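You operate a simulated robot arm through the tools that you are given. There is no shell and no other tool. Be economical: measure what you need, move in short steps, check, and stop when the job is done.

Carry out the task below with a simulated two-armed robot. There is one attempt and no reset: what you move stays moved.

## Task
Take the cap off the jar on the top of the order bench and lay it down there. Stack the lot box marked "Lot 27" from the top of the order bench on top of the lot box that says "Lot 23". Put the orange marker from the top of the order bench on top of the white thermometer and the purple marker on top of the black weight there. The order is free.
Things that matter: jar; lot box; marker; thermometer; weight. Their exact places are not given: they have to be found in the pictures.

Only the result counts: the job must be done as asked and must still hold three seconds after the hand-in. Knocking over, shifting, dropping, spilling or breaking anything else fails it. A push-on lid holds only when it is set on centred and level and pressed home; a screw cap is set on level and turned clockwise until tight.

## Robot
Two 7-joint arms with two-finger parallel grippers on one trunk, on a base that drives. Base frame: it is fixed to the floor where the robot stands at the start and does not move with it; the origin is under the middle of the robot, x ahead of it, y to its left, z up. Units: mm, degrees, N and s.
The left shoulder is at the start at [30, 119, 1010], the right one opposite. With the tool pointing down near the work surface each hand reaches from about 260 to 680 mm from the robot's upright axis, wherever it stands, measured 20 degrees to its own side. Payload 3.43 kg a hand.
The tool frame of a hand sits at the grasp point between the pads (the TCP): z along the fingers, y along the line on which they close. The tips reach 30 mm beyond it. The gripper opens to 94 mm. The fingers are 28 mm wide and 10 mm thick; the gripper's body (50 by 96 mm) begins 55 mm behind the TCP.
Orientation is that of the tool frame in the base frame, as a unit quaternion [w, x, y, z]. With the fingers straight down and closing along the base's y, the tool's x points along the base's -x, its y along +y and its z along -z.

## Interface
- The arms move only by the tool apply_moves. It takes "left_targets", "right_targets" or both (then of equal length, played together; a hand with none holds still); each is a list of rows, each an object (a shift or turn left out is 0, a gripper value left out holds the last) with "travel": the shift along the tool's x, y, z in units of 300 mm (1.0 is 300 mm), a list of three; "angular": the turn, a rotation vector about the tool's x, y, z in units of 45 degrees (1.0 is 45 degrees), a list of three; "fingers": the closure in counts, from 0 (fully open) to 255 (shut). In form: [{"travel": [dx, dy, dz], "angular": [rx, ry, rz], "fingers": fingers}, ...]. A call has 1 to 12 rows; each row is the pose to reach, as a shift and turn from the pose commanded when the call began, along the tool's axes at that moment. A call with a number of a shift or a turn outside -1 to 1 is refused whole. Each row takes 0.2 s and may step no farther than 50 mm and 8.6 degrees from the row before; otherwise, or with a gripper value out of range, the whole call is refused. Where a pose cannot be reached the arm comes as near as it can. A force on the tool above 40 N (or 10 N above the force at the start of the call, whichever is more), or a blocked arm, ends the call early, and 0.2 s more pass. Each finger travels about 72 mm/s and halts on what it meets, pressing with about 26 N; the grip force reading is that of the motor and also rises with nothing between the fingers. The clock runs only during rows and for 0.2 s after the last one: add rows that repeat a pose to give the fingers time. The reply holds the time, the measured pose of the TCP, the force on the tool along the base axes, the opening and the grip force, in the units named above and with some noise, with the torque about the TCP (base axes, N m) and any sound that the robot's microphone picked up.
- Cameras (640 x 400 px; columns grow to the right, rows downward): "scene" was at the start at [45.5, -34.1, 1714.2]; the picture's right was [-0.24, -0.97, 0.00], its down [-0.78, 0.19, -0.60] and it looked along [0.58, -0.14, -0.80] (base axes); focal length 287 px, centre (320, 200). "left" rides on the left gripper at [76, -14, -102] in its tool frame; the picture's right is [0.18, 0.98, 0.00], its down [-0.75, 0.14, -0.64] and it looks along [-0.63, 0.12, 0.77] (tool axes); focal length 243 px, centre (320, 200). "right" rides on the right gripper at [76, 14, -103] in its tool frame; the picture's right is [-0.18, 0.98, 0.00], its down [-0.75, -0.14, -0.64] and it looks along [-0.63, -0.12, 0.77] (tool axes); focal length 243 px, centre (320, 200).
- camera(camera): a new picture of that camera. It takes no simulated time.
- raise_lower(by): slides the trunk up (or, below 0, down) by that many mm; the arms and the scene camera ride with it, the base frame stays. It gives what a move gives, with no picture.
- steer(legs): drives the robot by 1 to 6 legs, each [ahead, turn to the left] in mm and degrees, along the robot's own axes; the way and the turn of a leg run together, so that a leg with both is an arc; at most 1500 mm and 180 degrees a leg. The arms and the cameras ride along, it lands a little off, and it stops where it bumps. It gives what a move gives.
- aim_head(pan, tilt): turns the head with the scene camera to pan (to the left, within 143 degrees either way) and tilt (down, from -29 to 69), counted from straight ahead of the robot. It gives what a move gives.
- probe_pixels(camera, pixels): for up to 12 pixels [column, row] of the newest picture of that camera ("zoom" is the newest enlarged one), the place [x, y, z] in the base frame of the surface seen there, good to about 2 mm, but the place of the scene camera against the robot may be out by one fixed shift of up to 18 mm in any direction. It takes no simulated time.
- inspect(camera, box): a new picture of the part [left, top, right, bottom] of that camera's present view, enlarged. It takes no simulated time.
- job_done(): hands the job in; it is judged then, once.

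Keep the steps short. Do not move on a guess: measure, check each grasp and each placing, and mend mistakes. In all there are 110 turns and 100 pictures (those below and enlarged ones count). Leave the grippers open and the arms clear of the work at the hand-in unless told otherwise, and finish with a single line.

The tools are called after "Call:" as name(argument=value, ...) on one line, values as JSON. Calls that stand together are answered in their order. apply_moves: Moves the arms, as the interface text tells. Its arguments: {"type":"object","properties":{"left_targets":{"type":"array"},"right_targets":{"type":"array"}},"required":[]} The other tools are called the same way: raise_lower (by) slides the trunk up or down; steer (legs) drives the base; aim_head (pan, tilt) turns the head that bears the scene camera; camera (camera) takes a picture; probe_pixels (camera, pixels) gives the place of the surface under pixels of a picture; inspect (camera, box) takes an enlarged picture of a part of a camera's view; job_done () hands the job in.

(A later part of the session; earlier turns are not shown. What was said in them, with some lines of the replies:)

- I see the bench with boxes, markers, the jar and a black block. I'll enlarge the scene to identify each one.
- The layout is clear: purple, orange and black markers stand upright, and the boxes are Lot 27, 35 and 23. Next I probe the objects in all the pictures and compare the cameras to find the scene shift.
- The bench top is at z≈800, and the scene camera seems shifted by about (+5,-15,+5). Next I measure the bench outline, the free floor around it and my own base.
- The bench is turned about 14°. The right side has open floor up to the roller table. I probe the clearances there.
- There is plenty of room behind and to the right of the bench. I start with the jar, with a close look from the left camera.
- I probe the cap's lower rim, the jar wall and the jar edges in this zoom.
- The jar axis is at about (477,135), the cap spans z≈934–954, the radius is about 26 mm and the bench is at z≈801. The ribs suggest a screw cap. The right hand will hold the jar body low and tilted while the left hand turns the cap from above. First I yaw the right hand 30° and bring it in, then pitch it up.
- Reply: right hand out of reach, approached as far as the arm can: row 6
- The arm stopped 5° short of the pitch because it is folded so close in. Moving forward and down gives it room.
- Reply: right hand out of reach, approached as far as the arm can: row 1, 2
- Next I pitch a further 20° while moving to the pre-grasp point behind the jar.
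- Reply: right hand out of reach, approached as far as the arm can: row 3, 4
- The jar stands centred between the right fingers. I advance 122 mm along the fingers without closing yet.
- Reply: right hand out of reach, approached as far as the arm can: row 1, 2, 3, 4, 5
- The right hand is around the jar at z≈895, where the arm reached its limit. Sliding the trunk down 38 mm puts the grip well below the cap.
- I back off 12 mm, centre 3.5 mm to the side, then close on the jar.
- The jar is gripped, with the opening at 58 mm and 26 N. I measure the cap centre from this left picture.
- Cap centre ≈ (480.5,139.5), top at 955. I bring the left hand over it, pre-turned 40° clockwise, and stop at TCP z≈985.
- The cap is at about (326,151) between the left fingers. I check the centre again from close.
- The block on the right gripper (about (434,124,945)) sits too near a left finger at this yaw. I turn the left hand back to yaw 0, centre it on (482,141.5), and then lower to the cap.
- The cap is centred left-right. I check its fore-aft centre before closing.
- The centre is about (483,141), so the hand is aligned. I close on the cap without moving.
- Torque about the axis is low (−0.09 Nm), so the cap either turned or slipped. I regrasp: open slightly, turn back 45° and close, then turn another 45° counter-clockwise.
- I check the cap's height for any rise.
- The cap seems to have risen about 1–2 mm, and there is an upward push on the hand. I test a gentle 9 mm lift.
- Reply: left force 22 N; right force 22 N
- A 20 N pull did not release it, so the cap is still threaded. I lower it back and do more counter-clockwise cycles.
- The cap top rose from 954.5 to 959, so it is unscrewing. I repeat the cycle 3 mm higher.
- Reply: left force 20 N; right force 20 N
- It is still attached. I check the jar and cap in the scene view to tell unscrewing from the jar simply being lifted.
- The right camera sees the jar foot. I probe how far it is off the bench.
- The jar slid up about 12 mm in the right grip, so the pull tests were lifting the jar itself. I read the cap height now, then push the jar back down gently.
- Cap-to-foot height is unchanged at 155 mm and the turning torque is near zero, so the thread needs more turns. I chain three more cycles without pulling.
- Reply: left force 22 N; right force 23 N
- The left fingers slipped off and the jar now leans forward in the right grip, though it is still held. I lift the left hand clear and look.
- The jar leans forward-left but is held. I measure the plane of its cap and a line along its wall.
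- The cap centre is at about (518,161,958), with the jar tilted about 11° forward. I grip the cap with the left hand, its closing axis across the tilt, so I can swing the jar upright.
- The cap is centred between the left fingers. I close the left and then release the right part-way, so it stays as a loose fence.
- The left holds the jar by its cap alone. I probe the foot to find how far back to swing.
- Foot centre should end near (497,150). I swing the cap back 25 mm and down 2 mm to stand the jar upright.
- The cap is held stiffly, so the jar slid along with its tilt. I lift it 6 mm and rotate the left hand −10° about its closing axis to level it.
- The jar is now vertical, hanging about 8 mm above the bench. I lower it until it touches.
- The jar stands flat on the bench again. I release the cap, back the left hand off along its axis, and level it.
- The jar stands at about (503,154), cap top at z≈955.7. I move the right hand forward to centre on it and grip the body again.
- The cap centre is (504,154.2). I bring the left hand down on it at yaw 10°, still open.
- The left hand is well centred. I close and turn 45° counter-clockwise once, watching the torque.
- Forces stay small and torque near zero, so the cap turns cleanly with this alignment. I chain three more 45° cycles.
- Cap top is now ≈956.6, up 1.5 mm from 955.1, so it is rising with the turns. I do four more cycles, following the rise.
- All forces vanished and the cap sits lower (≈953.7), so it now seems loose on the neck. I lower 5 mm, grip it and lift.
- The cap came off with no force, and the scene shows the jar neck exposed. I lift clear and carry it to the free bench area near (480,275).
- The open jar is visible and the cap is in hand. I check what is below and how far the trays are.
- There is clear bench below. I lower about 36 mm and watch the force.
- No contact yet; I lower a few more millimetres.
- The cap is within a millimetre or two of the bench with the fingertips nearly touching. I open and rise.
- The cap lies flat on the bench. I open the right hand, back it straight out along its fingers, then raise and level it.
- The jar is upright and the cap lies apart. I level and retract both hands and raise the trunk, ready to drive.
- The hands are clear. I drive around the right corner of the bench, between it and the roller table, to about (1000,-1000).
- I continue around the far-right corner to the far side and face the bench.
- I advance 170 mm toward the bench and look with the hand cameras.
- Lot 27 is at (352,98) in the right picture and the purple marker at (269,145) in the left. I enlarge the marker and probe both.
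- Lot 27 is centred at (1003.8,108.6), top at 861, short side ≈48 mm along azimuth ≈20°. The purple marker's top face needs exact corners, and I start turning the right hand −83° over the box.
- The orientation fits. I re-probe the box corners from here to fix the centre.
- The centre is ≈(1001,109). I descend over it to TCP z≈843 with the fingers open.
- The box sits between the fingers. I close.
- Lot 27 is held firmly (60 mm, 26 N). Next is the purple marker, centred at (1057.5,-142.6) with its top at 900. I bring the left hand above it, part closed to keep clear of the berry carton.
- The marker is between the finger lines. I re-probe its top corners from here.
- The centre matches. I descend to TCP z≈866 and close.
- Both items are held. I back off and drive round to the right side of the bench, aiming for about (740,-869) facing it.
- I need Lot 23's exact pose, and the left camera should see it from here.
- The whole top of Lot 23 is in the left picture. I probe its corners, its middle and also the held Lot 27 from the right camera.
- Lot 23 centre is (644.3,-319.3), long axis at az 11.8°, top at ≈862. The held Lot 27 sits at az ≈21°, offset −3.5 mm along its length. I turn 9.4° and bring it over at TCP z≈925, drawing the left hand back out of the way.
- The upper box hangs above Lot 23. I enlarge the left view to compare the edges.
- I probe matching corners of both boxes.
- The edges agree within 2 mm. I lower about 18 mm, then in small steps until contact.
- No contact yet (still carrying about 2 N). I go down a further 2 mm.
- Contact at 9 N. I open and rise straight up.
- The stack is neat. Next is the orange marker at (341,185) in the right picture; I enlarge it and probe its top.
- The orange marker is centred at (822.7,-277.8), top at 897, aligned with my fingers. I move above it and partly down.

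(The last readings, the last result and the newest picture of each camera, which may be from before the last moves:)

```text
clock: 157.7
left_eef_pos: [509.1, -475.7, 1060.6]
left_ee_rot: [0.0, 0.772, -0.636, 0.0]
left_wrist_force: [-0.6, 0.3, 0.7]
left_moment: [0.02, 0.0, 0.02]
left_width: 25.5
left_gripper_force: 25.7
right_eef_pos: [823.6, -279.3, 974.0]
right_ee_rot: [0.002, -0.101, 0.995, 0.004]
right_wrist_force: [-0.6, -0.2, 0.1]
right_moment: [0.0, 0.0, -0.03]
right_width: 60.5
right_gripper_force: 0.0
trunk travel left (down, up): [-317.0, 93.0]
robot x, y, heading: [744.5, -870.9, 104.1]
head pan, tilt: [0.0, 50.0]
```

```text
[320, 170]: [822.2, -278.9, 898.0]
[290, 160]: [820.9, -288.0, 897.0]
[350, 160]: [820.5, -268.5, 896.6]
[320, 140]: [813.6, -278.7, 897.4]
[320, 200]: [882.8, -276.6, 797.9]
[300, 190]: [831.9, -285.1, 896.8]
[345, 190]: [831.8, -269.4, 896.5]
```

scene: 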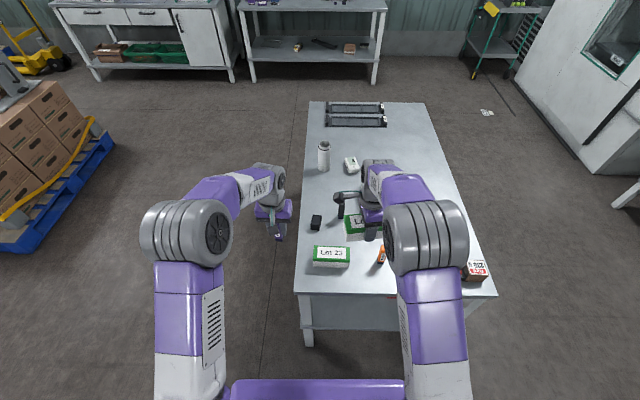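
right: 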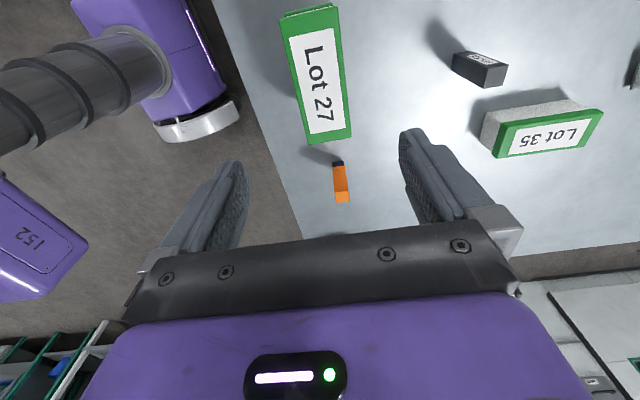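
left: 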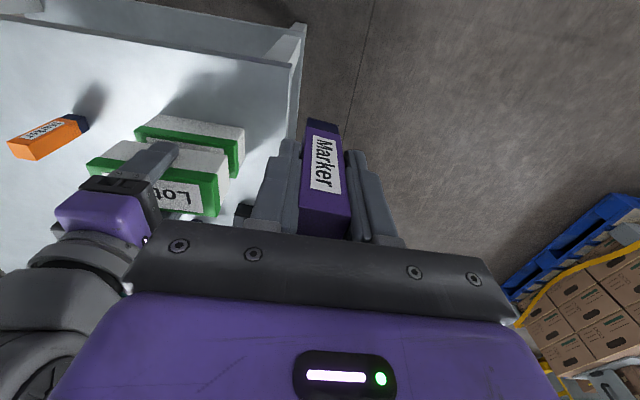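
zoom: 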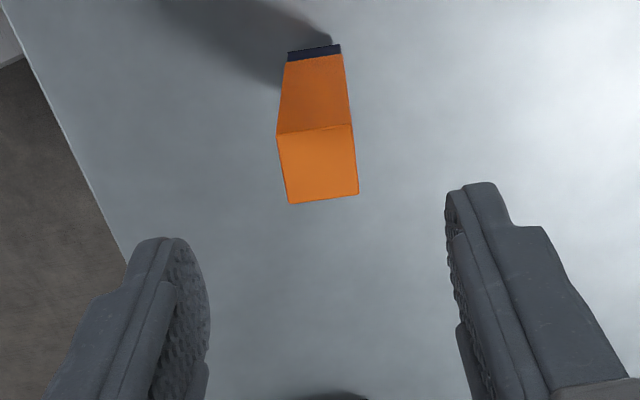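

It is aligned. I descend to z≈863, close and lift.

Call:
apply_moves(right_targets=[{"travel": [0.004, 0.003, 0.12]}, {"travel": [0.004, 0.003, 0.24]}, {"travel": [0.004, 0.003, 0.37]}, {"travel": [0.004, 0.003, 0.37]}, {"travel": [0.004, 0.003, 0.37], "fingers": 255}, {"travel": [0.004, 0.003, 0.37], "fingers": 255}, {"travel": [0.004, 0.003, 0.37], "fingers": 255}])

Call:
apply_moves(right_targets=[{"travel": [0, 0, -0.05]}, {"travel": [0, 0, -0.2]}, {"travel": [0, 0, -0.35]}, {"travel": [0, 0, -0.5]}, {"travel": [0, 0, -0.65]}, {"travel": [0, 0, -0.73]}])

Call:
camera(camera="right")

```text
clock: 159.3
left_eef_pos: [509.3, -476.3, 1058.9]
left_ee_rot: [-0.001, 0.772, -0.636, 0.0]
left_wrist_force: [0.8, 0.0, -0.9]
left_moment: [0.0, 0.02, 0.02]
left_width: 25.2
left_gripper_force: 25.4
right_eef_pos: [823.3, -277.7, 860.4]
right_ee_rot: [0.002, -0.101, 0.995, 0.003]
right_wrist_force: [-0.5, -0.3, 0.6]
right_moment: [0.02, 0.01, 0.04]
right_width: 25.3
right_gripper_force: 26.4
trunk travel left (down, up): [-317.0, 93.0]
robot x, y, heading: [740.4, -865.7, 104.2]
head pan, tilt: [0.0, 50.0]
```

```text
clock: 160.7
left_eef_pos: [508.3, -476.3, 1059.5]
left_ee_rot: [-0.001, 0.772, -0.636, 0.0]
left_wrist_force: [0.6, 0.1, -0.8]
left_moment: [0.0, 0.0, -0.03]
left_width: 25.3
left_gripper_force: 25.8
right_eef_pos: [821.8, -280.4, 1082.4]
right_ee_rot: [0.003, -0.102, 0.995, 0.003]
right_wrist_force: [0.5, 0.1, 0.3]
right_moment: [-0.02, 0.0, 0.03]
right_width: 25.4
right_gripper_force: 26.0
trunk travel left (down, up): [-317.0, 93.0]
robot x, y, heading: [740.7, -869.0, 103.8]
head pan, tilt: [0.0, 50.0]
```

```text
27 pictures are left
```

right: 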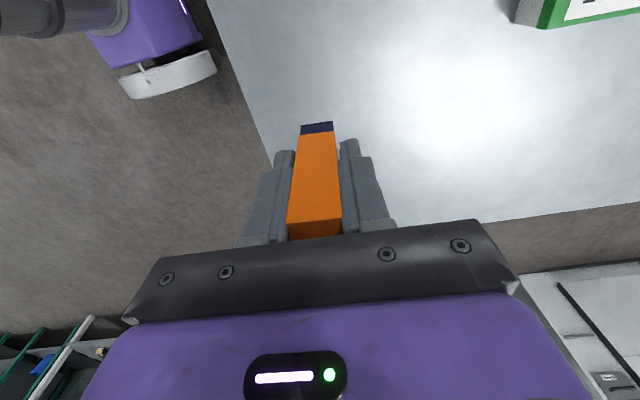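

Both markers are held. I drive around the near-right corner to the front, to a stance near (86,-351) facing the bench for the weight.

Call:
steer(legs=[[0, 70], [454, 0], [0, -60.3], [511, 0], [0, -99.7]])

Call:
camera(camera="left")

Call:
camera(camera="scene")

```text
clock: 176.0
left_eef_pos: [445.2, -116.4, 1059.8]
left_ee_rot: [0.0, -0.12, 0.993, 0.001]
left_wrist_force: [0.6, -0.6, 0.3]
left_moment: [-0.02, 0.0, -0.01]
left_width: 25.4
left_gripper_force: 25.7
right_eef_pos: [656.7, -419.1, 1082.0]
right_ee_rot: [0.004, 0.614, 0.789, 0.0]
right_wrist_force: [-0.3, 0.5, -0.6]
right_moment: [0.02, -0.01, 0.0]
right_width: 25.1
right_gripper_force: 26.1
trunk travel left (down, up): [-317.0, 93.0]
robot x, y, heading: [61.6, -368.9, 16.6]
head pan, tilt: [0.0, 50.0]
```

```text
26 pictures are left
```

left: 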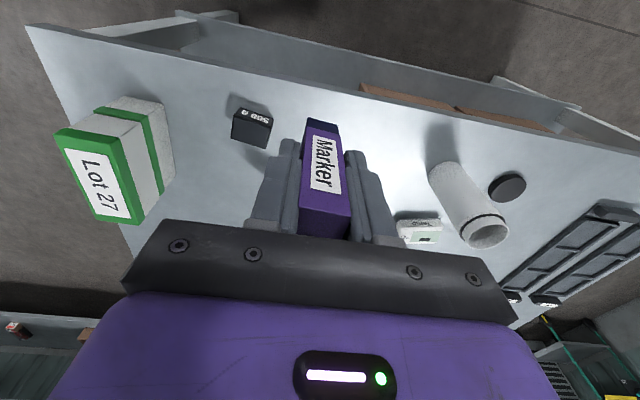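

```text
25 pictures are left
```

scene: 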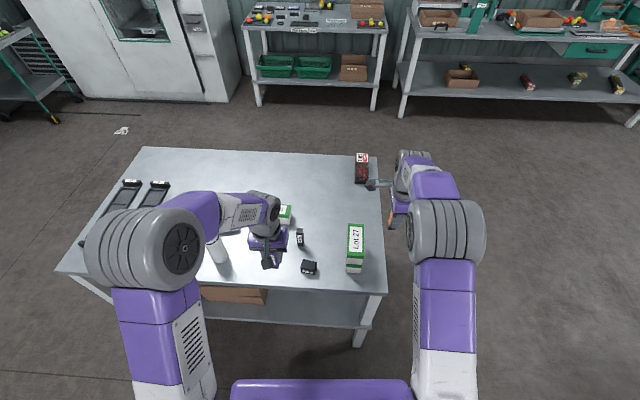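

The weight is at (251,128) in the left view. I enlarge it and probe its top face.

Call:
inspect(camera="left", box=[220, 95, 285, 155])

Call:
probe_pixels(camera="left", pixels=[[234, 124], [269, 127], [265, 145], [234, 141], [251, 134], [239, 110], [270, 115]])

```text
6.67 times, centred on (252, 125) of left
```

zoom: 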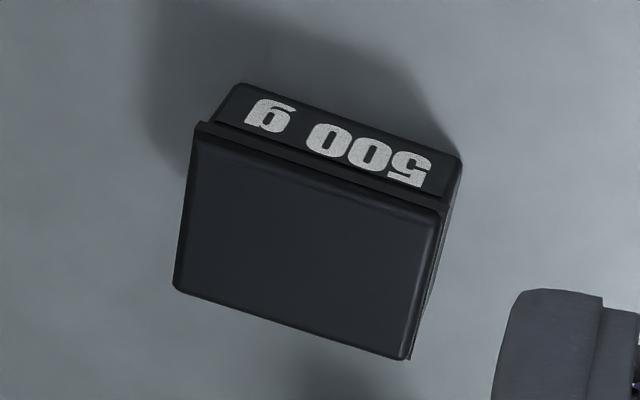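

```text
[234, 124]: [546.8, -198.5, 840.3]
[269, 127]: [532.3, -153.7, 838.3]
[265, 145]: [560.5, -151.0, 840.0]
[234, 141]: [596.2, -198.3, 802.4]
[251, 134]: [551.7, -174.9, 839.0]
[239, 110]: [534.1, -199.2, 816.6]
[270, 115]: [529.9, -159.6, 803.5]
```

Call:
probe_pixels(camera="zoom", pixels=[[200, 138], [435, 215], [403, 350], [182, 280], [305, 245], [320, 180]])

```text
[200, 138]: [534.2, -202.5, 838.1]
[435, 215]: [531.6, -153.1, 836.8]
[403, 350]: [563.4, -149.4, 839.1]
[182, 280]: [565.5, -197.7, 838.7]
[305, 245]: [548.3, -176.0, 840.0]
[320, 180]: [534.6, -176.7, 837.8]
```

The weight top is centred at (548.7,-175.7), z≈838.7, about 32×49 mm. I bring the purple marker above it, aligned to its faces, stopping about 20 mm high.

Call:
apply_moves(left_targets=[{"travel": [-0.096, -0.091, 0], "angular": [0, 0, 0.08]}, {"travel": [-0.192, -0.182, 0], "angular": [0, 0, 0.16]}, {"travel": [-0.288, -0.274, 0], "angular": [0, 0, 0.23]}, {"travel": [-0.288, -0.274, 0.15], "angular": [0, 0, 0.23]}, {"travel": [-0.288, -0.274, 0.3], "angular": [0, 0, 0.23]}, {"travel": [-0.288, -0.274, 0.44], "angular": [0, 0, 0.23]}, {"travel": [-0.288, -0.274, 0.44], "angular": [0, 0, 0.23]}])

Call:
inspect(camera="left", box=[220, 60, 420, 220])

```text
clock: 177.6
left_eef_pos: [549.5, -173.9, 928.5]
left_ee_rot: [0.001, -0.03, 1.0, 0.0]
left_wrist_force: [-0.4, 0.2, -0.5]
left_moment: [0.02, 0.01, 0.01]
left_width: 25.3
left_gripper_force: 25.8
right_eef_pos: [657.2, -419.2, 1081.7]
right_ee_rot: [0.004, 0.614, 0.79, 0.001]
right_wrist_force: [-0.3, 0.1, -0.6]
right_moment: [-0.01, 0.0, 0.0]
right_width: 25.1
right_gripper_force: 25.8
trunk travel left (down, up): [-317.0, 93.0]
robot x, y, heading: [65.7, -368.7, 17.0]
head pan, tilt: [0.0, 50.0]
```

```text
2.50 times, centred on (320, 140) of left
```

zoom: 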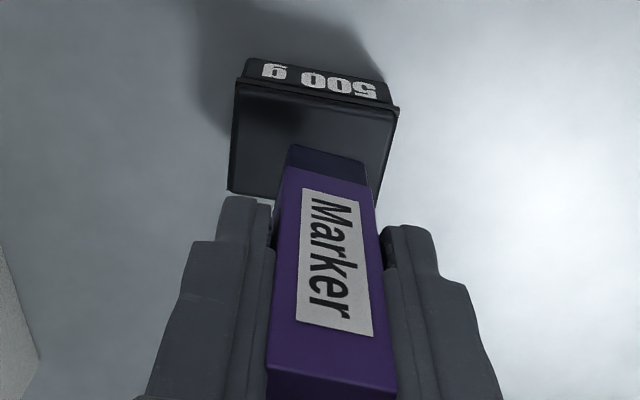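

I probe the marker foot and the weight edges for alignment.

Call:
probe_pixels(camera="zoom", pixels=[[296, 150], [330, 155], [362, 162], [243, 90], [392, 118], [234, 185], [380, 185], [330, 250], [300, 380]])

```text
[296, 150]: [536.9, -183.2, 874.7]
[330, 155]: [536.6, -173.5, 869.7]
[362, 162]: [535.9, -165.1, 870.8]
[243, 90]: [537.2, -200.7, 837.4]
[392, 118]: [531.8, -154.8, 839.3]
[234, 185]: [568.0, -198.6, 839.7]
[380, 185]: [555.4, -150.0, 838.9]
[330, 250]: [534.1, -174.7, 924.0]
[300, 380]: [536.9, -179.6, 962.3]
```

The marker foot is over the weight, and I shift it 2.5 mm forward and 1.5 mm right. I lower slowly to contact.

Call:
apply_moves(left_targets=[{"travel": [-0.008, -0.005, 0.03]}, {"travel": [-0.008, -0.005, 0.06]}, {"travel": [-0.008, -0.005, 0.07]}, {"travel": [-0.008, -0.005, 0.075]}])

```text
clock: 178.6
left_eef_pos: [551.3, -176.0, 904.4]
left_ee_rot: [0.0, -0.03, 1.0, 0.001]
left_wrist_force: [-0.5, 0.6, -0.3]
left_moment: [-0.03, -0.02, 0.01]
left_width: 25.6
left_gripper_force: 25.8
right_eef_pos: [656.8, -419.8, 1081.5]
right_ee_rot: [0.003, 0.613, 0.79, 0.001]
right_wrist_force: [0.4, -0.5, -0.7]
right_moment: [0.0, 0.05, 0.03]
right_width: 25.3
right_gripper_force: 25.9
trunk travel left (down, up): [-317.0, 93.0]
robot x, y, heading: [64.7, -371.5, 16.9]
head pan, tilt: [0.0, 50.0]
```

Call:
apply_moves(left_targets=[{"travel": [0, 0, 0.004]}, {"travel": [0, 0, 0.007]}])

```text
clock: 179.2
left_eef_pos: [552.1, -177.1, 903.0]
left_ee_rot: [0.0, -0.031, 1.0, 0.0]
left_wrist_force: [-1.2, 0.1, 5.0]
left_moment: [0.0, 0.11, -0.01]
left_width: 25.5
left_gripper_force: 26.0
right_eef_pos: [657.4, -419.5, 1082.0]
right_ee_rot: [0.003, 0.613, 0.79, 0.0]
right_wrist_force: [0.6, -0.5, -0.3]
right_moment: [-0.03, -0.03, 0.05]
right_width: 25.2
right_gripper_force: 25.7
trunk travel left (down, up): [-317.0, 93.0]
robot x, y, heading: [64.7, -366.6, 16.9]
head pan, tilt: [0.0, 50.0]
```

Contact at 5 N. I check the view before opening.

Call:
inspect(camera="left", box=[220, 60, 420, 220])

Call:
apply_moves(left_targets=[{"fingers": 150}, {"fingers": 100}, {"fingers": 60}, {"fingers": 60}, {"travel": [0, 0, -0.1]}, {"travel": [0, 0, -0.25]}, {"travel": [0, 0, -0.4]}, {"travel": [0, 0, -0.55]}])

Call:
camera(camera="left")

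```text
2.50 times, centred on (320, 140) of left
```

zoom: 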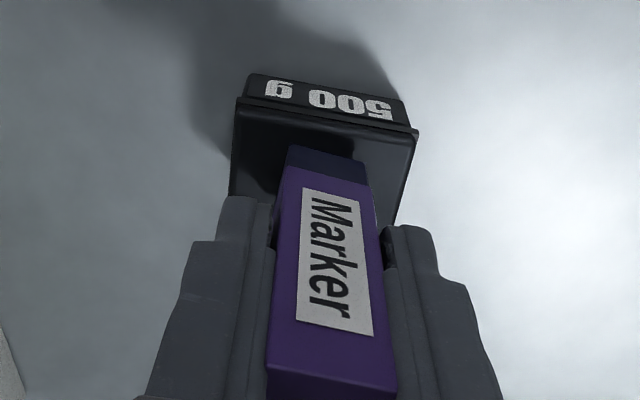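

```text
clock: 181.0
left_eef_pos: [549.0, -175.1, 1066.8]
left_ee_rot: [0.0, -0.03, 1.0, 0.0]
left_wrist_force: [-0.4, -0.6, 0.7]
left_moment: [0.01, -0.01, 0.0]
left_width: 72.0
left_gripper_force: 0.1
right_eef_pos: [655.8, -418.2, 1083.0]
right_ee_rot: [0.003, 0.614, 0.789, 0.001]
right_wrist_force: [-1.3, -0.6, -0.9]
right_moment: [0.03, -0.01, -0.02]
right_width: 25.2
right_gripper_force: 25.4
trunk travel left (down, up): [-317.0, 93.0]
robot x, y, heading: [63.1, -368.6, 16.8]
head pan, tilt: [0.0, 50.0]
```

```text
21 pictures are left
```

left: 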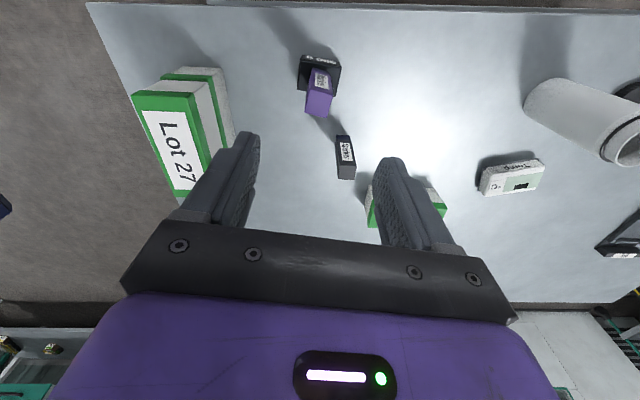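

Purple stands on the weight. I now drive sideways to about (0,120) so the right hand can reach the thermometer, after probing the thermometer from here.

Call:
probe_pixels(camera="left", pixels=[[482, 168], [540, 162], [542, 180], [487, 194], [513, 178], [318, 100], [310, 70]])

Call:
steer(legs=[[0, 80.7], [492, 0], [0, -83.7]])

Call:
camera(camera="left")

```text
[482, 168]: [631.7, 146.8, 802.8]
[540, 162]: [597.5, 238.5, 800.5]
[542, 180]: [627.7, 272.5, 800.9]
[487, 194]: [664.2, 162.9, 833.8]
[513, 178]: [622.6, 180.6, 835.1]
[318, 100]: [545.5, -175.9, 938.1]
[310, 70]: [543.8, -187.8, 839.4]
```

```text
clock: 190.9
left_eef_pos: [482.9, 310.2, 1067.9]
left_ee_rot: [0.0, -0.018, 1.0, -0.001]
left_wrist_force: [0.2, -0.7, -0.1]
left_moment: [-0.02, -0.03, 0.04]
left_width: 72.2
left_gripper_force: 0.1
right_eef_pos: [587.0, 65.1, 1083.0]
right_ee_rot: [0.005, 0.622, 0.783, 0.0]
right_wrist_force: [0.2, -0.1, -0.4]
right_moment: [0.01, -0.02, 0.01]
right_width: 25.3
right_gripper_force: 25.9
trunk travel left (down, up): [-317.0, 93.0]
robot x, y, heading: [-7.8, 127.5, 15.6]
head pan, tilt: [0.0, 50.0]
```

```text
20 pictures are left
```

left: 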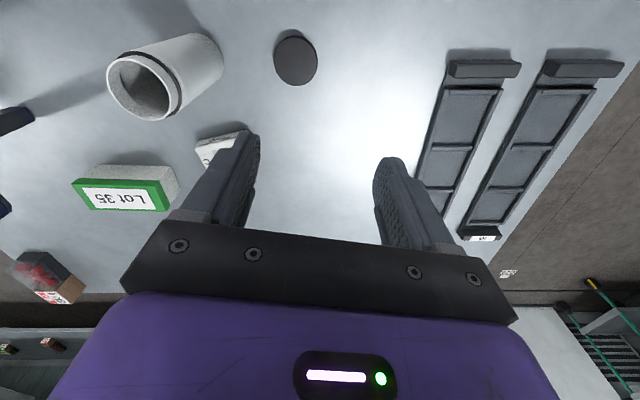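

The left finger hides the thermometer. I move the left hand out and back, then look again.

Call:
apply_moves(left_targets=[{"travel": [0.1, 0.12, 0], "fingers": 0}, {"travel": [0.2, 0.24, 0], "fingers": 0}, {"travel": [0.25, 0.36, 0], "fingers": 0}])

Call:
camera(camera="left")

Call:
camera(camera="right")

```text
clock: 191.7
left_eef_pos: [403.7, 416.6, 1067.3]
left_ee_rot: [0.001, -0.019, 1.0, 0.0]
left_wrist_force: [-0.2, -0.3, 0.0]
left_moment: [0.0, -0.02, -0.01]
left_width: 94.1
left_gripper_force: 0.1
right_eef_pos: [585.1, 66.6, 1081.6]
right_ee_rot: [0.004, 0.621, 0.784, 0.001]
right_wrist_force: [0.0, -0.1, -0.4]
right_moment: [-0.02, -0.01, 0.0]
right_width: 25.3
right_gripper_force: 25.6
trunk travel left (down, up): [-317.0, 93.0]
robot x, y, heading: [-5.3, 128.8, 15.9]
head pan, tilt: [0.0, 50.0]
```

```text
19 pictures are left
```

left: 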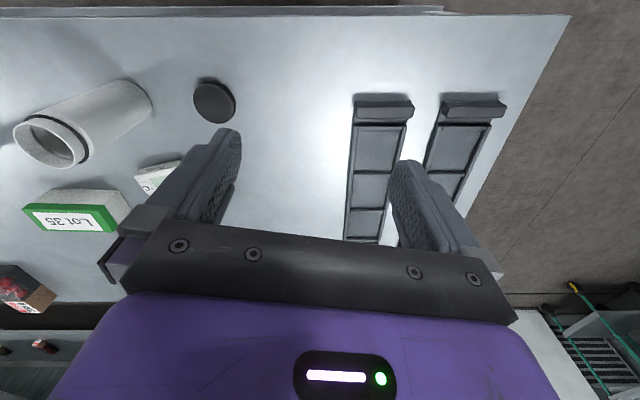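

```text
18 pictures are left
```

right: 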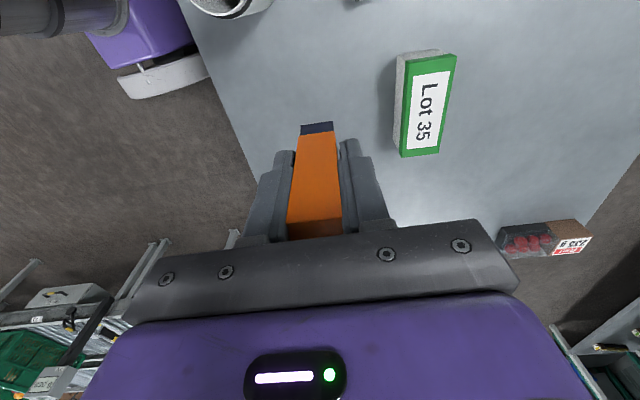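

The right camera faces the other way, so I bring the left hand to about (400,210), where the thermometer will appear between its fingers.

Call:
apply_moves(left_targets=[{"travel": [0, -0.15, 0]}, {"travel": [0, -0.3, 0]}, {"travel": [0, -0.45, 0]}, {"travel": [0, -0.6, 0]}, {"travel": [0, -0.69, 0]}, {"travel": [0, -0.69, 0]}])

Call:
camera(camera="left")

```text
clock: 193.1
left_eef_pos: [413.1, 206.0, 1069.9]
left_ee_rot: [0.0, -0.02, 1.0, 0.0]
left_wrist_force: [0.7, 0.1, 0.8]
left_moment: [0.01, -0.02, 0.0]
left_width: 93.9
left_gripper_force: 0.0
right_eef_pos: [586.8, 65.7, 1081.9]
right_ee_rot: [0.004, 0.622, 0.783, 0.0]
right_wrist_force: [0.3, 0.8, -0.2]
right_moment: [-0.01, -0.01, 0.03]
right_width: 25.4
right_gripper_force: 25.9
trunk travel left (down, up): [-317.0, 93.0]
robot x, y, heading: [-6.6, 129.4, 15.8]
head pan, tilt: [0.0, 50.0]
```

```text
17 pictures are left
```

left: 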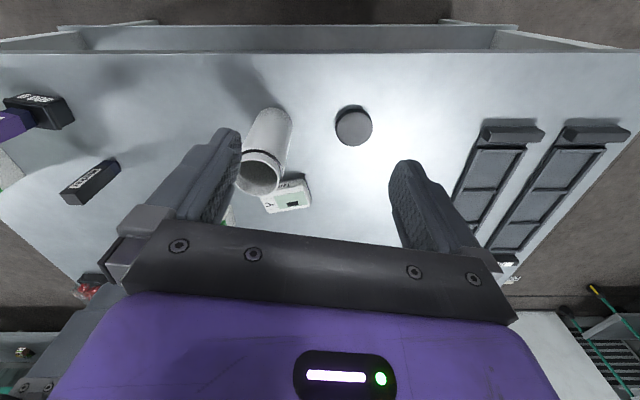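

Call:
inspect(camera="left", box=[235, 155, 335, 225])

Call:
probe_pixels(camera="zoom", pixels=[[455, 170], [485, 330], [200, 360], [190, 290], [340, 300], [340, 250], [300, 210], [440, 180], [470, 320], [270, 345], [375, 240], [300, 330]])

```text
5.71 times, centred on (285, 190) of left
```

zoom: 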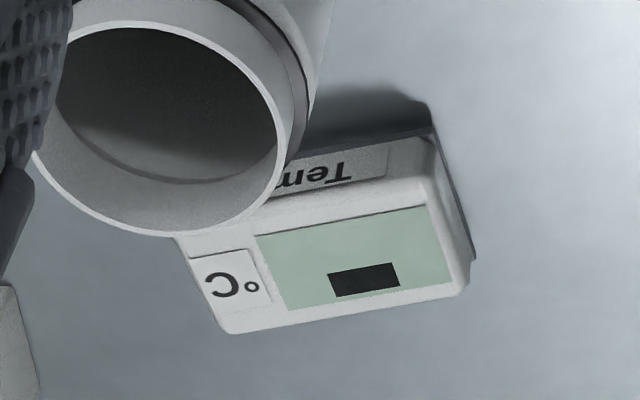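

```text
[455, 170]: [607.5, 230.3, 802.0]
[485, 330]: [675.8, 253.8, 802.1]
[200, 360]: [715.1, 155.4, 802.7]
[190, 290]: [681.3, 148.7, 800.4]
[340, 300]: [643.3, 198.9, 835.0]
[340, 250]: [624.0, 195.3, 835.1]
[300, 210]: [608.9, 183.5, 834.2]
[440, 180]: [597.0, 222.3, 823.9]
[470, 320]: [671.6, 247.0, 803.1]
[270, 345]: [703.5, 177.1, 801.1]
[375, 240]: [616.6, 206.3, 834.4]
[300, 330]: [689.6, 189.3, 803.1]
```

Call:
probe_pixels(camera="zoom", pixels=[[420, 186], [460, 288], [232, 326], [188, 244], [330, 265], [430, 215], [260, 240], [280, 300], [410, 300], [420, 290]])

```text
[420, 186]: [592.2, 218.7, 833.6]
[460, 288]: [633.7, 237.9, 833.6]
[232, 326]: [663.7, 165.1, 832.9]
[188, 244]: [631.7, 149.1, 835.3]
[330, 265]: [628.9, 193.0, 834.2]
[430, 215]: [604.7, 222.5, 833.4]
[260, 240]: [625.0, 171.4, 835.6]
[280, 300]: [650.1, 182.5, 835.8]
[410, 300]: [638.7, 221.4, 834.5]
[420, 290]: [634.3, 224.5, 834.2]
```

The thermometer top is centred at (628,192), z≈834.5, flat, about 79×46 mm. First I move the left hand out of the right arm's way, then bring the orange marker over at about 30 mm high.

Call:
apply_moves(left_targets=[{"travel": [0, 0.15, 0]}, {"travel": [0, 0.3, 0]}, {"travel": [0, 0.45, 0]}, {"travel": [0, 0.6, 0]}, {"travel": [0, 0.7, 0]}])

Call:
apply_moves(right_targets=[{"travel": [0.12, 0.07, 0], "angular": [0, 0, -0.06]}, {"travel": [0.24, 0.15, 0], "angular": [0, 0, -0.13]}, {"travel": [0.378, 0.23, 0], "angular": [0, 0, -0.2]}, {"travel": [0.378, 0.23, 0.15], "angular": [0, 0, -0.2]}, {"travel": [0.378, 0.23, 0.3], "angular": [0, 0, -0.2]}, {"travel": [0.378, 0.23, 0.42], "angular": [0, 0, -0.2]}, {"travel": [0.378, 0.23, 0.52], "angular": [0, 0, -0.2]}, {"travel": [0.378, 0.23, 0.52], "angular": [0, 0, -0.2]}])

Call:
inspect(camera="right", box=[220, 60, 420, 220])

```text
clock: 194.3
left_eef_pos: [403.6, 418.1, 1065.1]
left_ee_rot: [0.001, -0.019, 1.0, -0.001]
left_wrist_force: [0.6, -0.7, 0.6]
left_moment: [0.0, 0.01, 0.02]
left_width: 94.1
left_gripper_force: 0.1
right_eef_pos: [584.6, 65.3, 1081.5]
right_ee_rot: [0.004, 0.621, 0.784, 0.0]
right_wrist_force: [-0.1, 0.7, -1.3]
right_moment: [-0.05, -0.04, -0.03]
right_width: 25.3
right_gripper_force: 25.5
trunk travel left (down, up): [-317.0, 93.0]
robot x, y, heading: [-8.1, 127.0, 15.6]
head pan, tilt: [0.0, 50.0]
```

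```text
clock: 196.1
left_eef_pos: [403.2, 417.4, 1066.1]
left_ee_rot: [0.0, -0.019, 1.0, 0.0]
left_wrist_force: [0.2, -0.7, 0.4]
left_moment: [0.03, 0.02, -0.01]
left_width: 94.1
left_gripper_force: 0.1
right_eef_pos: [626.9, 189.4, 924.6]
right_ee_rot: [0.004, 0.559, 0.829, 0.001]
right_wrist_force: [0.1, -0.4, 0.2]
right_moment: [-0.02, 0.05, 0.0]
right_width: 25.2
right_gripper_force: 25.6
trunk travel left (down, up): [-317.0, 93.0]
robot x, y, heading: [-8.9, 130.2, 15.7]
head pan, tilt: [0.0, 50.0]
```

```text
2.50 times, centred on (320, 140) of right
```

zoom: 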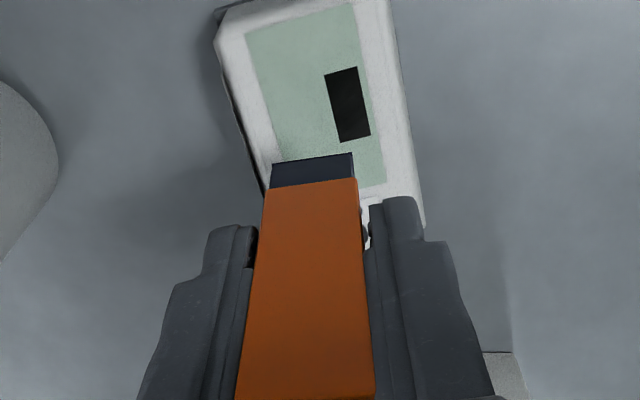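

I probe the marker foot and the thermometer edges for alignment.

Call:
probe_pixels(camera="zoom", pixels=[[276, 168], [315, 163], [350, 158], [240, 40], [385, 30], [270, 150], [410, 190], [345, 100]])

```text
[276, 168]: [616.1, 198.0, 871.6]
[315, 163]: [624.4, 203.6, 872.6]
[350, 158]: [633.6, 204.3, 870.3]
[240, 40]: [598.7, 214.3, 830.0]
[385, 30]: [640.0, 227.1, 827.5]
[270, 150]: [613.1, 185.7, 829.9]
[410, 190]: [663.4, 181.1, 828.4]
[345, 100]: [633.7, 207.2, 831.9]
```

The marker centre is at (628.5,192.7), right over the thermometer's middle. I lower to near contact.

Call:
apply_moves(right_targets=[{"travel": [0, 0, 0.03]}, {"travel": [0, 0, 0.06]}, {"travel": [0, 0, 0.08]}, {"travel": [0, 0, 0.087]}])

```text
clock: 197.1
left_eef_pos: [404.4, 417.0, 1065.5]
left_ee_rot: [0.0, -0.019, 1.0, -0.001]
left_wrist_force: [-0.4, -0.9, 0.5]
left_moment: [0.02, 0.01, -0.02]
left_width: 94.1
left_gripper_force: 0.0
right_eef_pos: [628.1, 190.8, 899.5]
right_ee_rot: [0.004, 0.559, 0.829, 0.0]
right_wrist_force: [0.9, 0.3, -0.8]
right_moment: [0.0, 0.02, 0.01]
right_width: 25.3
right_gripper_force: 26.1
trunk travel left (down, up): [-317.0, 93.0]
robot x, y, heading: [-6.8, 129.6, 15.5]
head pan, tilt: [0.0, 50.0]
```

Call:
apply_moves(right_targets=[{"travel": [0, 0, 0.004]}, {"travel": [0, 0, 0.008]}])

```text
clock: 197.7
left_eef_pos: [403.4, 416.2, 1065.8]
left_ee_rot: [0.0, -0.019, 1.0, 0.0]
left_wrist_force: [-0.2, 0.4, -0.2]
left_moment: [0.0, -0.01, 0.04]
left_width: 94.0
left_gripper_force: 0.1
right_eef_pos: [628.5, 188.8, 897.6]
right_ee_rot: [0.002, 0.558, 0.83, 0.0]
right_wrist_force: [-0.6, 0.7, 0.3]
right_moment: [0.01, 0.0, 0.02]
right_width: 25.2
right_gripper_force: 26.0
trunk travel left (down, up): [-317.0, 93.0]
robot x, y, heading: [-6.3, 128.5, 15.8]
head pan, tilt: [0.0, 50.0]
```

No contact yet. I go on in 1 mm steps.

Call:
apply_moves(right_targets=[{"travel": [0, 0, 0.003]}, {"travel": [0, 0, 0.006]}])

```text
clock: 198.3
left_eef_pos: [404.3, 416.5, 1066.7]
left_ee_rot: [0.0, -0.02, 1.0, 0.0]
left_wrist_force: [0.0, -0.6, -0.1]
left_moment: [0.02, 0.01, -0.03]
left_width: 94.0
left_gripper_force: 0.1
right_eef_pos: [628.4, 191.2, 894.5]
right_ee_rot: [0.003, 0.559, 0.829, 0.0]
right_wrist_force: [0.3, -1.0, -0.3]
right_moment: [0.04, 0.01, 0.01]
right_width: 25.6
right_gripper_force: 25.9
trunk travel left (down, up): [-317.0, 93.0]
robot x, y, heading: [-8.8, 124.6, 15.6]
head pan, tilt: [0.0, 50.0]
```

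Call:
apply_moves(right_targets=[{"travel": [0, 0, 0.003]}, {"travel": [0, 0, 0.006]}])

Call:
inspect(camera="right", box=[220, 60, 420, 220])

Call:
probe_pixels(camera="zoom", pixels=[[315, 168], [315, 162], [315, 156], [315, 150], [315, 140], [315, 100]])

```text
clock: 198.9
left_eef_pos: [404.7, 415.9, 1066.0]
left_ee_rot: [0.0, -0.018, 1.0, 0.0]
left_wrist_force: [-0.2, 0.1, 1.4]
left_moment: [0.0, 0.0, -0.02]
left_width: 93.6
left_gripper_force: 0.1
right_eef_pos: [627.4, 190.9, 894.4]
right_ee_rot: [0.003, 0.559, 0.829, 0.001]
right_wrist_force: [-0.6, 0.5, 0.3]
right_moment: [-0.01, 0.03, 0.04]
right_width: 25.2
right_gripper_force: 25.8
trunk travel left (down, up): [-317.0, 93.0]
robot x, y, heading: [-7.3, 129.5, 15.6]
head pan, tilt: [0.0, 50.0]
```

```text
2.50 times, centred on (320, 140) of right
```

zoom: 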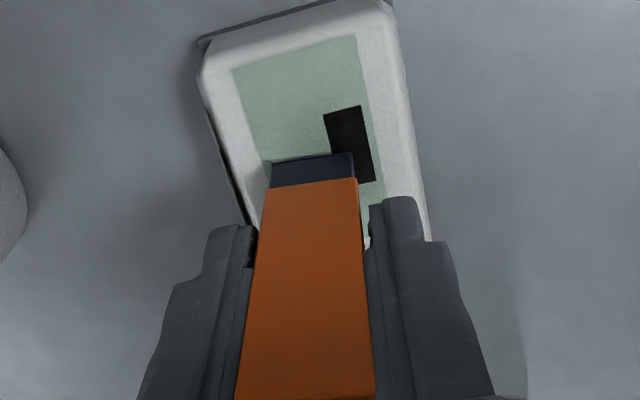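

```text
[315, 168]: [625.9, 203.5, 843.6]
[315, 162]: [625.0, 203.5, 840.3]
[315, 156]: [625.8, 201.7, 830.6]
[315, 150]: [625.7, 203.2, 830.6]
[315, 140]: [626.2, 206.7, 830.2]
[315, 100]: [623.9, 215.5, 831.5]
```

About 2 mm of gap remains. I continue in small steps.

Call:
apply_moves(right_targets=[{"travel": [0, 0, 0.004]}, {"travel": [0, 0, 0.008]}])

```text
clock: 199.5
left_eef_pos: [402.4, 417.7, 1066.2]
left_ee_rot: [0.001, -0.019, 1.0, 0.0]
left_wrist_force: [0.0, 0.0, -0.8]
left_moment: [0.0, -0.01, -0.01]
left_width: 94.0
left_gripper_force: 0.0
right_eef_pos: [627.1, 191.5, 893.6]
right_ee_rot: [0.004, 0.559, 0.829, 0.002]
right_wrist_force: [-2.5, -2.1, 13.9]
right_moment: [-0.06, 0.22, 0.02]
right_width: 25.3
right_gripper_force: 26.0
trunk travel left (down, up): [-317.0, 93.0]
robot x, y, heading: [-6.6, 126.6, 15.7]
head pan, tilt: [0.0, 50.0]
```

Contact at 14 N. I ease up 1 mm, open gradually and rise.

Call:
apply_moves(right_targets=[{"travel": [0, 0, -0.003]}, {"travel": [0, 0, -0.003], "fingers": 150}, {"travel": [0, 0, -0.003], "fingers": 100}, {"travel": [0, 0, -0.003], "fingers": 60}, {"travel": [0, 0, -0.003], "fingers": 60}, {"travel": [0, 0, -0.1]}, {"travel": [0, 0, -0.25]}, {"travel": [0, 0, -0.4]}, {"travel": [0, 0, -0.55]}, {"travel": [0, 0, -0.65]}])

Call:
camera(camera="right")

```text
clock: 201.7
left_eef_pos: [405.3, 416.7, 1065.8]
left_ee_rot: [0.0, -0.019, 1.0, -0.001]
left_wrist_force: [0.6, 0.4, 0.3]
left_moment: [-0.02, 0.0, 0.02]
left_width: 93.9
left_gripper_force: 0.0
right_eef_pos: [627.4, 189.8, 1087.8]
right_ee_rot: [0.003, 0.559, 0.829, 0.001]
right_wrist_force: [0.2, 0.2, 0.1]
right_moment: [0.0, 0.0, -0.04]
right_width: 71.8
right_gripper_force: 0.0
trunk travel left (down, up): [-317.0, 93.0]
robot x, y, heading: [-2.0, 129.4, 15.7]
head pan, tilt: [0.0, 50.0]
```

```text
13 pictures are left
```

right: 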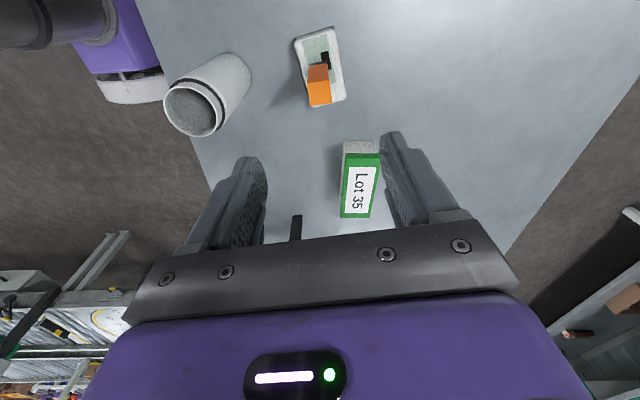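

Orange stands on the thermometer. I open both hands fully, raise slightly, back the robot away from the bench and take a final look.

Call:
apply_moves(right_targets=[{"travel": [0, 0, -0.05], "fingers": 0}, {"travel": [0, 0, -0.1], "fingers": 0}], left_targets=[{"travel": [0, 0, -0.05], "fingers": 0}, {"travel": [0, 0, -0.1], "fingers": 0}])

Call:
steer(legs=[[-300, 0]])

Call:
aim_head(pan=-10, tilt=42)

Call:
camera(camera="scene")

Call:
inspect(camera="scene", box=[220, 110, 460, 260])

```text
clock: 202.3
left_eef_pos: [404.7, 415.8, 1098.3]
left_ee_rot: [0.001, -0.019, 1.0, 0.0]
left_wrist_force: [0.8, -0.4, -0.8]
left_moment: [0.04, 0.01, -0.02]
left_width: 94.1
left_gripper_force: 0.2
right_eef_pos: [626.6, 190.3, 1117.6]
right_ee_rot: [0.002, 0.558, 0.83, -0.001]
right_wrist_force: [0.0, -0.3, -0.1]
right_moment: [0.01, 0.0, -0.01]
right_width: 94.2
right_gripper_force: 0.1
trunk travel left (down, up): [-317.0, 93.0]
robot x, y, heading: [-4.9, 122.4, 15.7]
head pan, tilt: [0.0, 50.0]
```

```text
clock: 204.4
left_eef_pos: [114.4, 335.5, 1096.6]
left_ee_rot: [0.0, -0.021, 1.0, 0.0]
left_wrist_force: [0.0, -1.0, 0.8]
left_moment: [0.02, 0.01, -0.02]
left_width: 93.8
left_gripper_force: 0.0
right_eef_pos: [337.8, 110.1, 1115.5]
right_ee_rot: [0.003, 0.557, 0.83, 0.001]
right_wrist_force: [0.5, -0.6, -0.5]
right_moment: [-0.03, -0.02, 0.01]
right_width: 94.0
right_gripper_force: 0.0
trunk travel left (down, up): [-317.0, 93.0]
robot x, y, heading: [-293.9, 46.8, 15.9]
head pan, tilt: [0.0, 50.0]
```

```text
clock: 205.1
left_eef_pos: [115.4, 336.8, 1098.1]
left_ee_rot: [0.0, -0.022, 1.0, -0.001]
left_wrist_force: [0.8, 0.1, -0.3]
left_moment: [0.02, 0.03, -0.01]
left_width: 93.9
left_gripper_force: 0.0
right_eef_pos: [337.9, 110.7, 1115.2]
right_ee_rot: [0.003, 0.556, 0.831, 0.0]
right_wrist_force: [0.1, 0.0, 0.4]
right_moment: [0.0, -0.03, -0.01]
right_width: 93.8
right_gripper_force: 0.1
trunk travel left (down, up): [-317.0, 93.0]
robot x, y, heading: [-291.7, 45.9, 15.6]
head pan, tilt: [-10.0, 42.0]
```

```text
12 pictures are left
```

scene: 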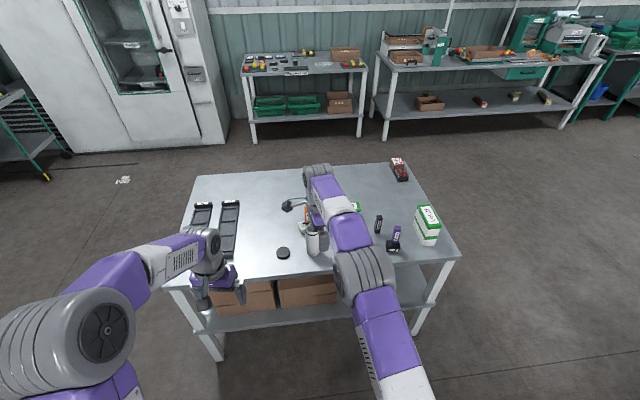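

```text
2.67 times, centred on (340, 185) of scene
```

zoom: 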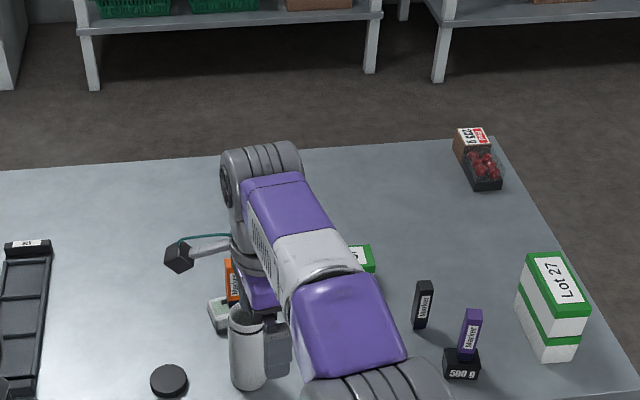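

Everything I can see is in place: the cap is off, Lot 27 is stacked, and purple stands on the weight. The arm partly hides orange, but its visible part stands upright on the thermometer. The grippers are open and clear, so I hand in.

Call:
job_done()

```text
The job is handed in.
```

The job is handed in: the jar cap lies on the bench, Lot 27 is stacked on Lot 23, the orange marker stands on the thermometer and the purple marker on the weight; while unscrewing, the jar slipped and was set upright again about 30 mm from where it started.
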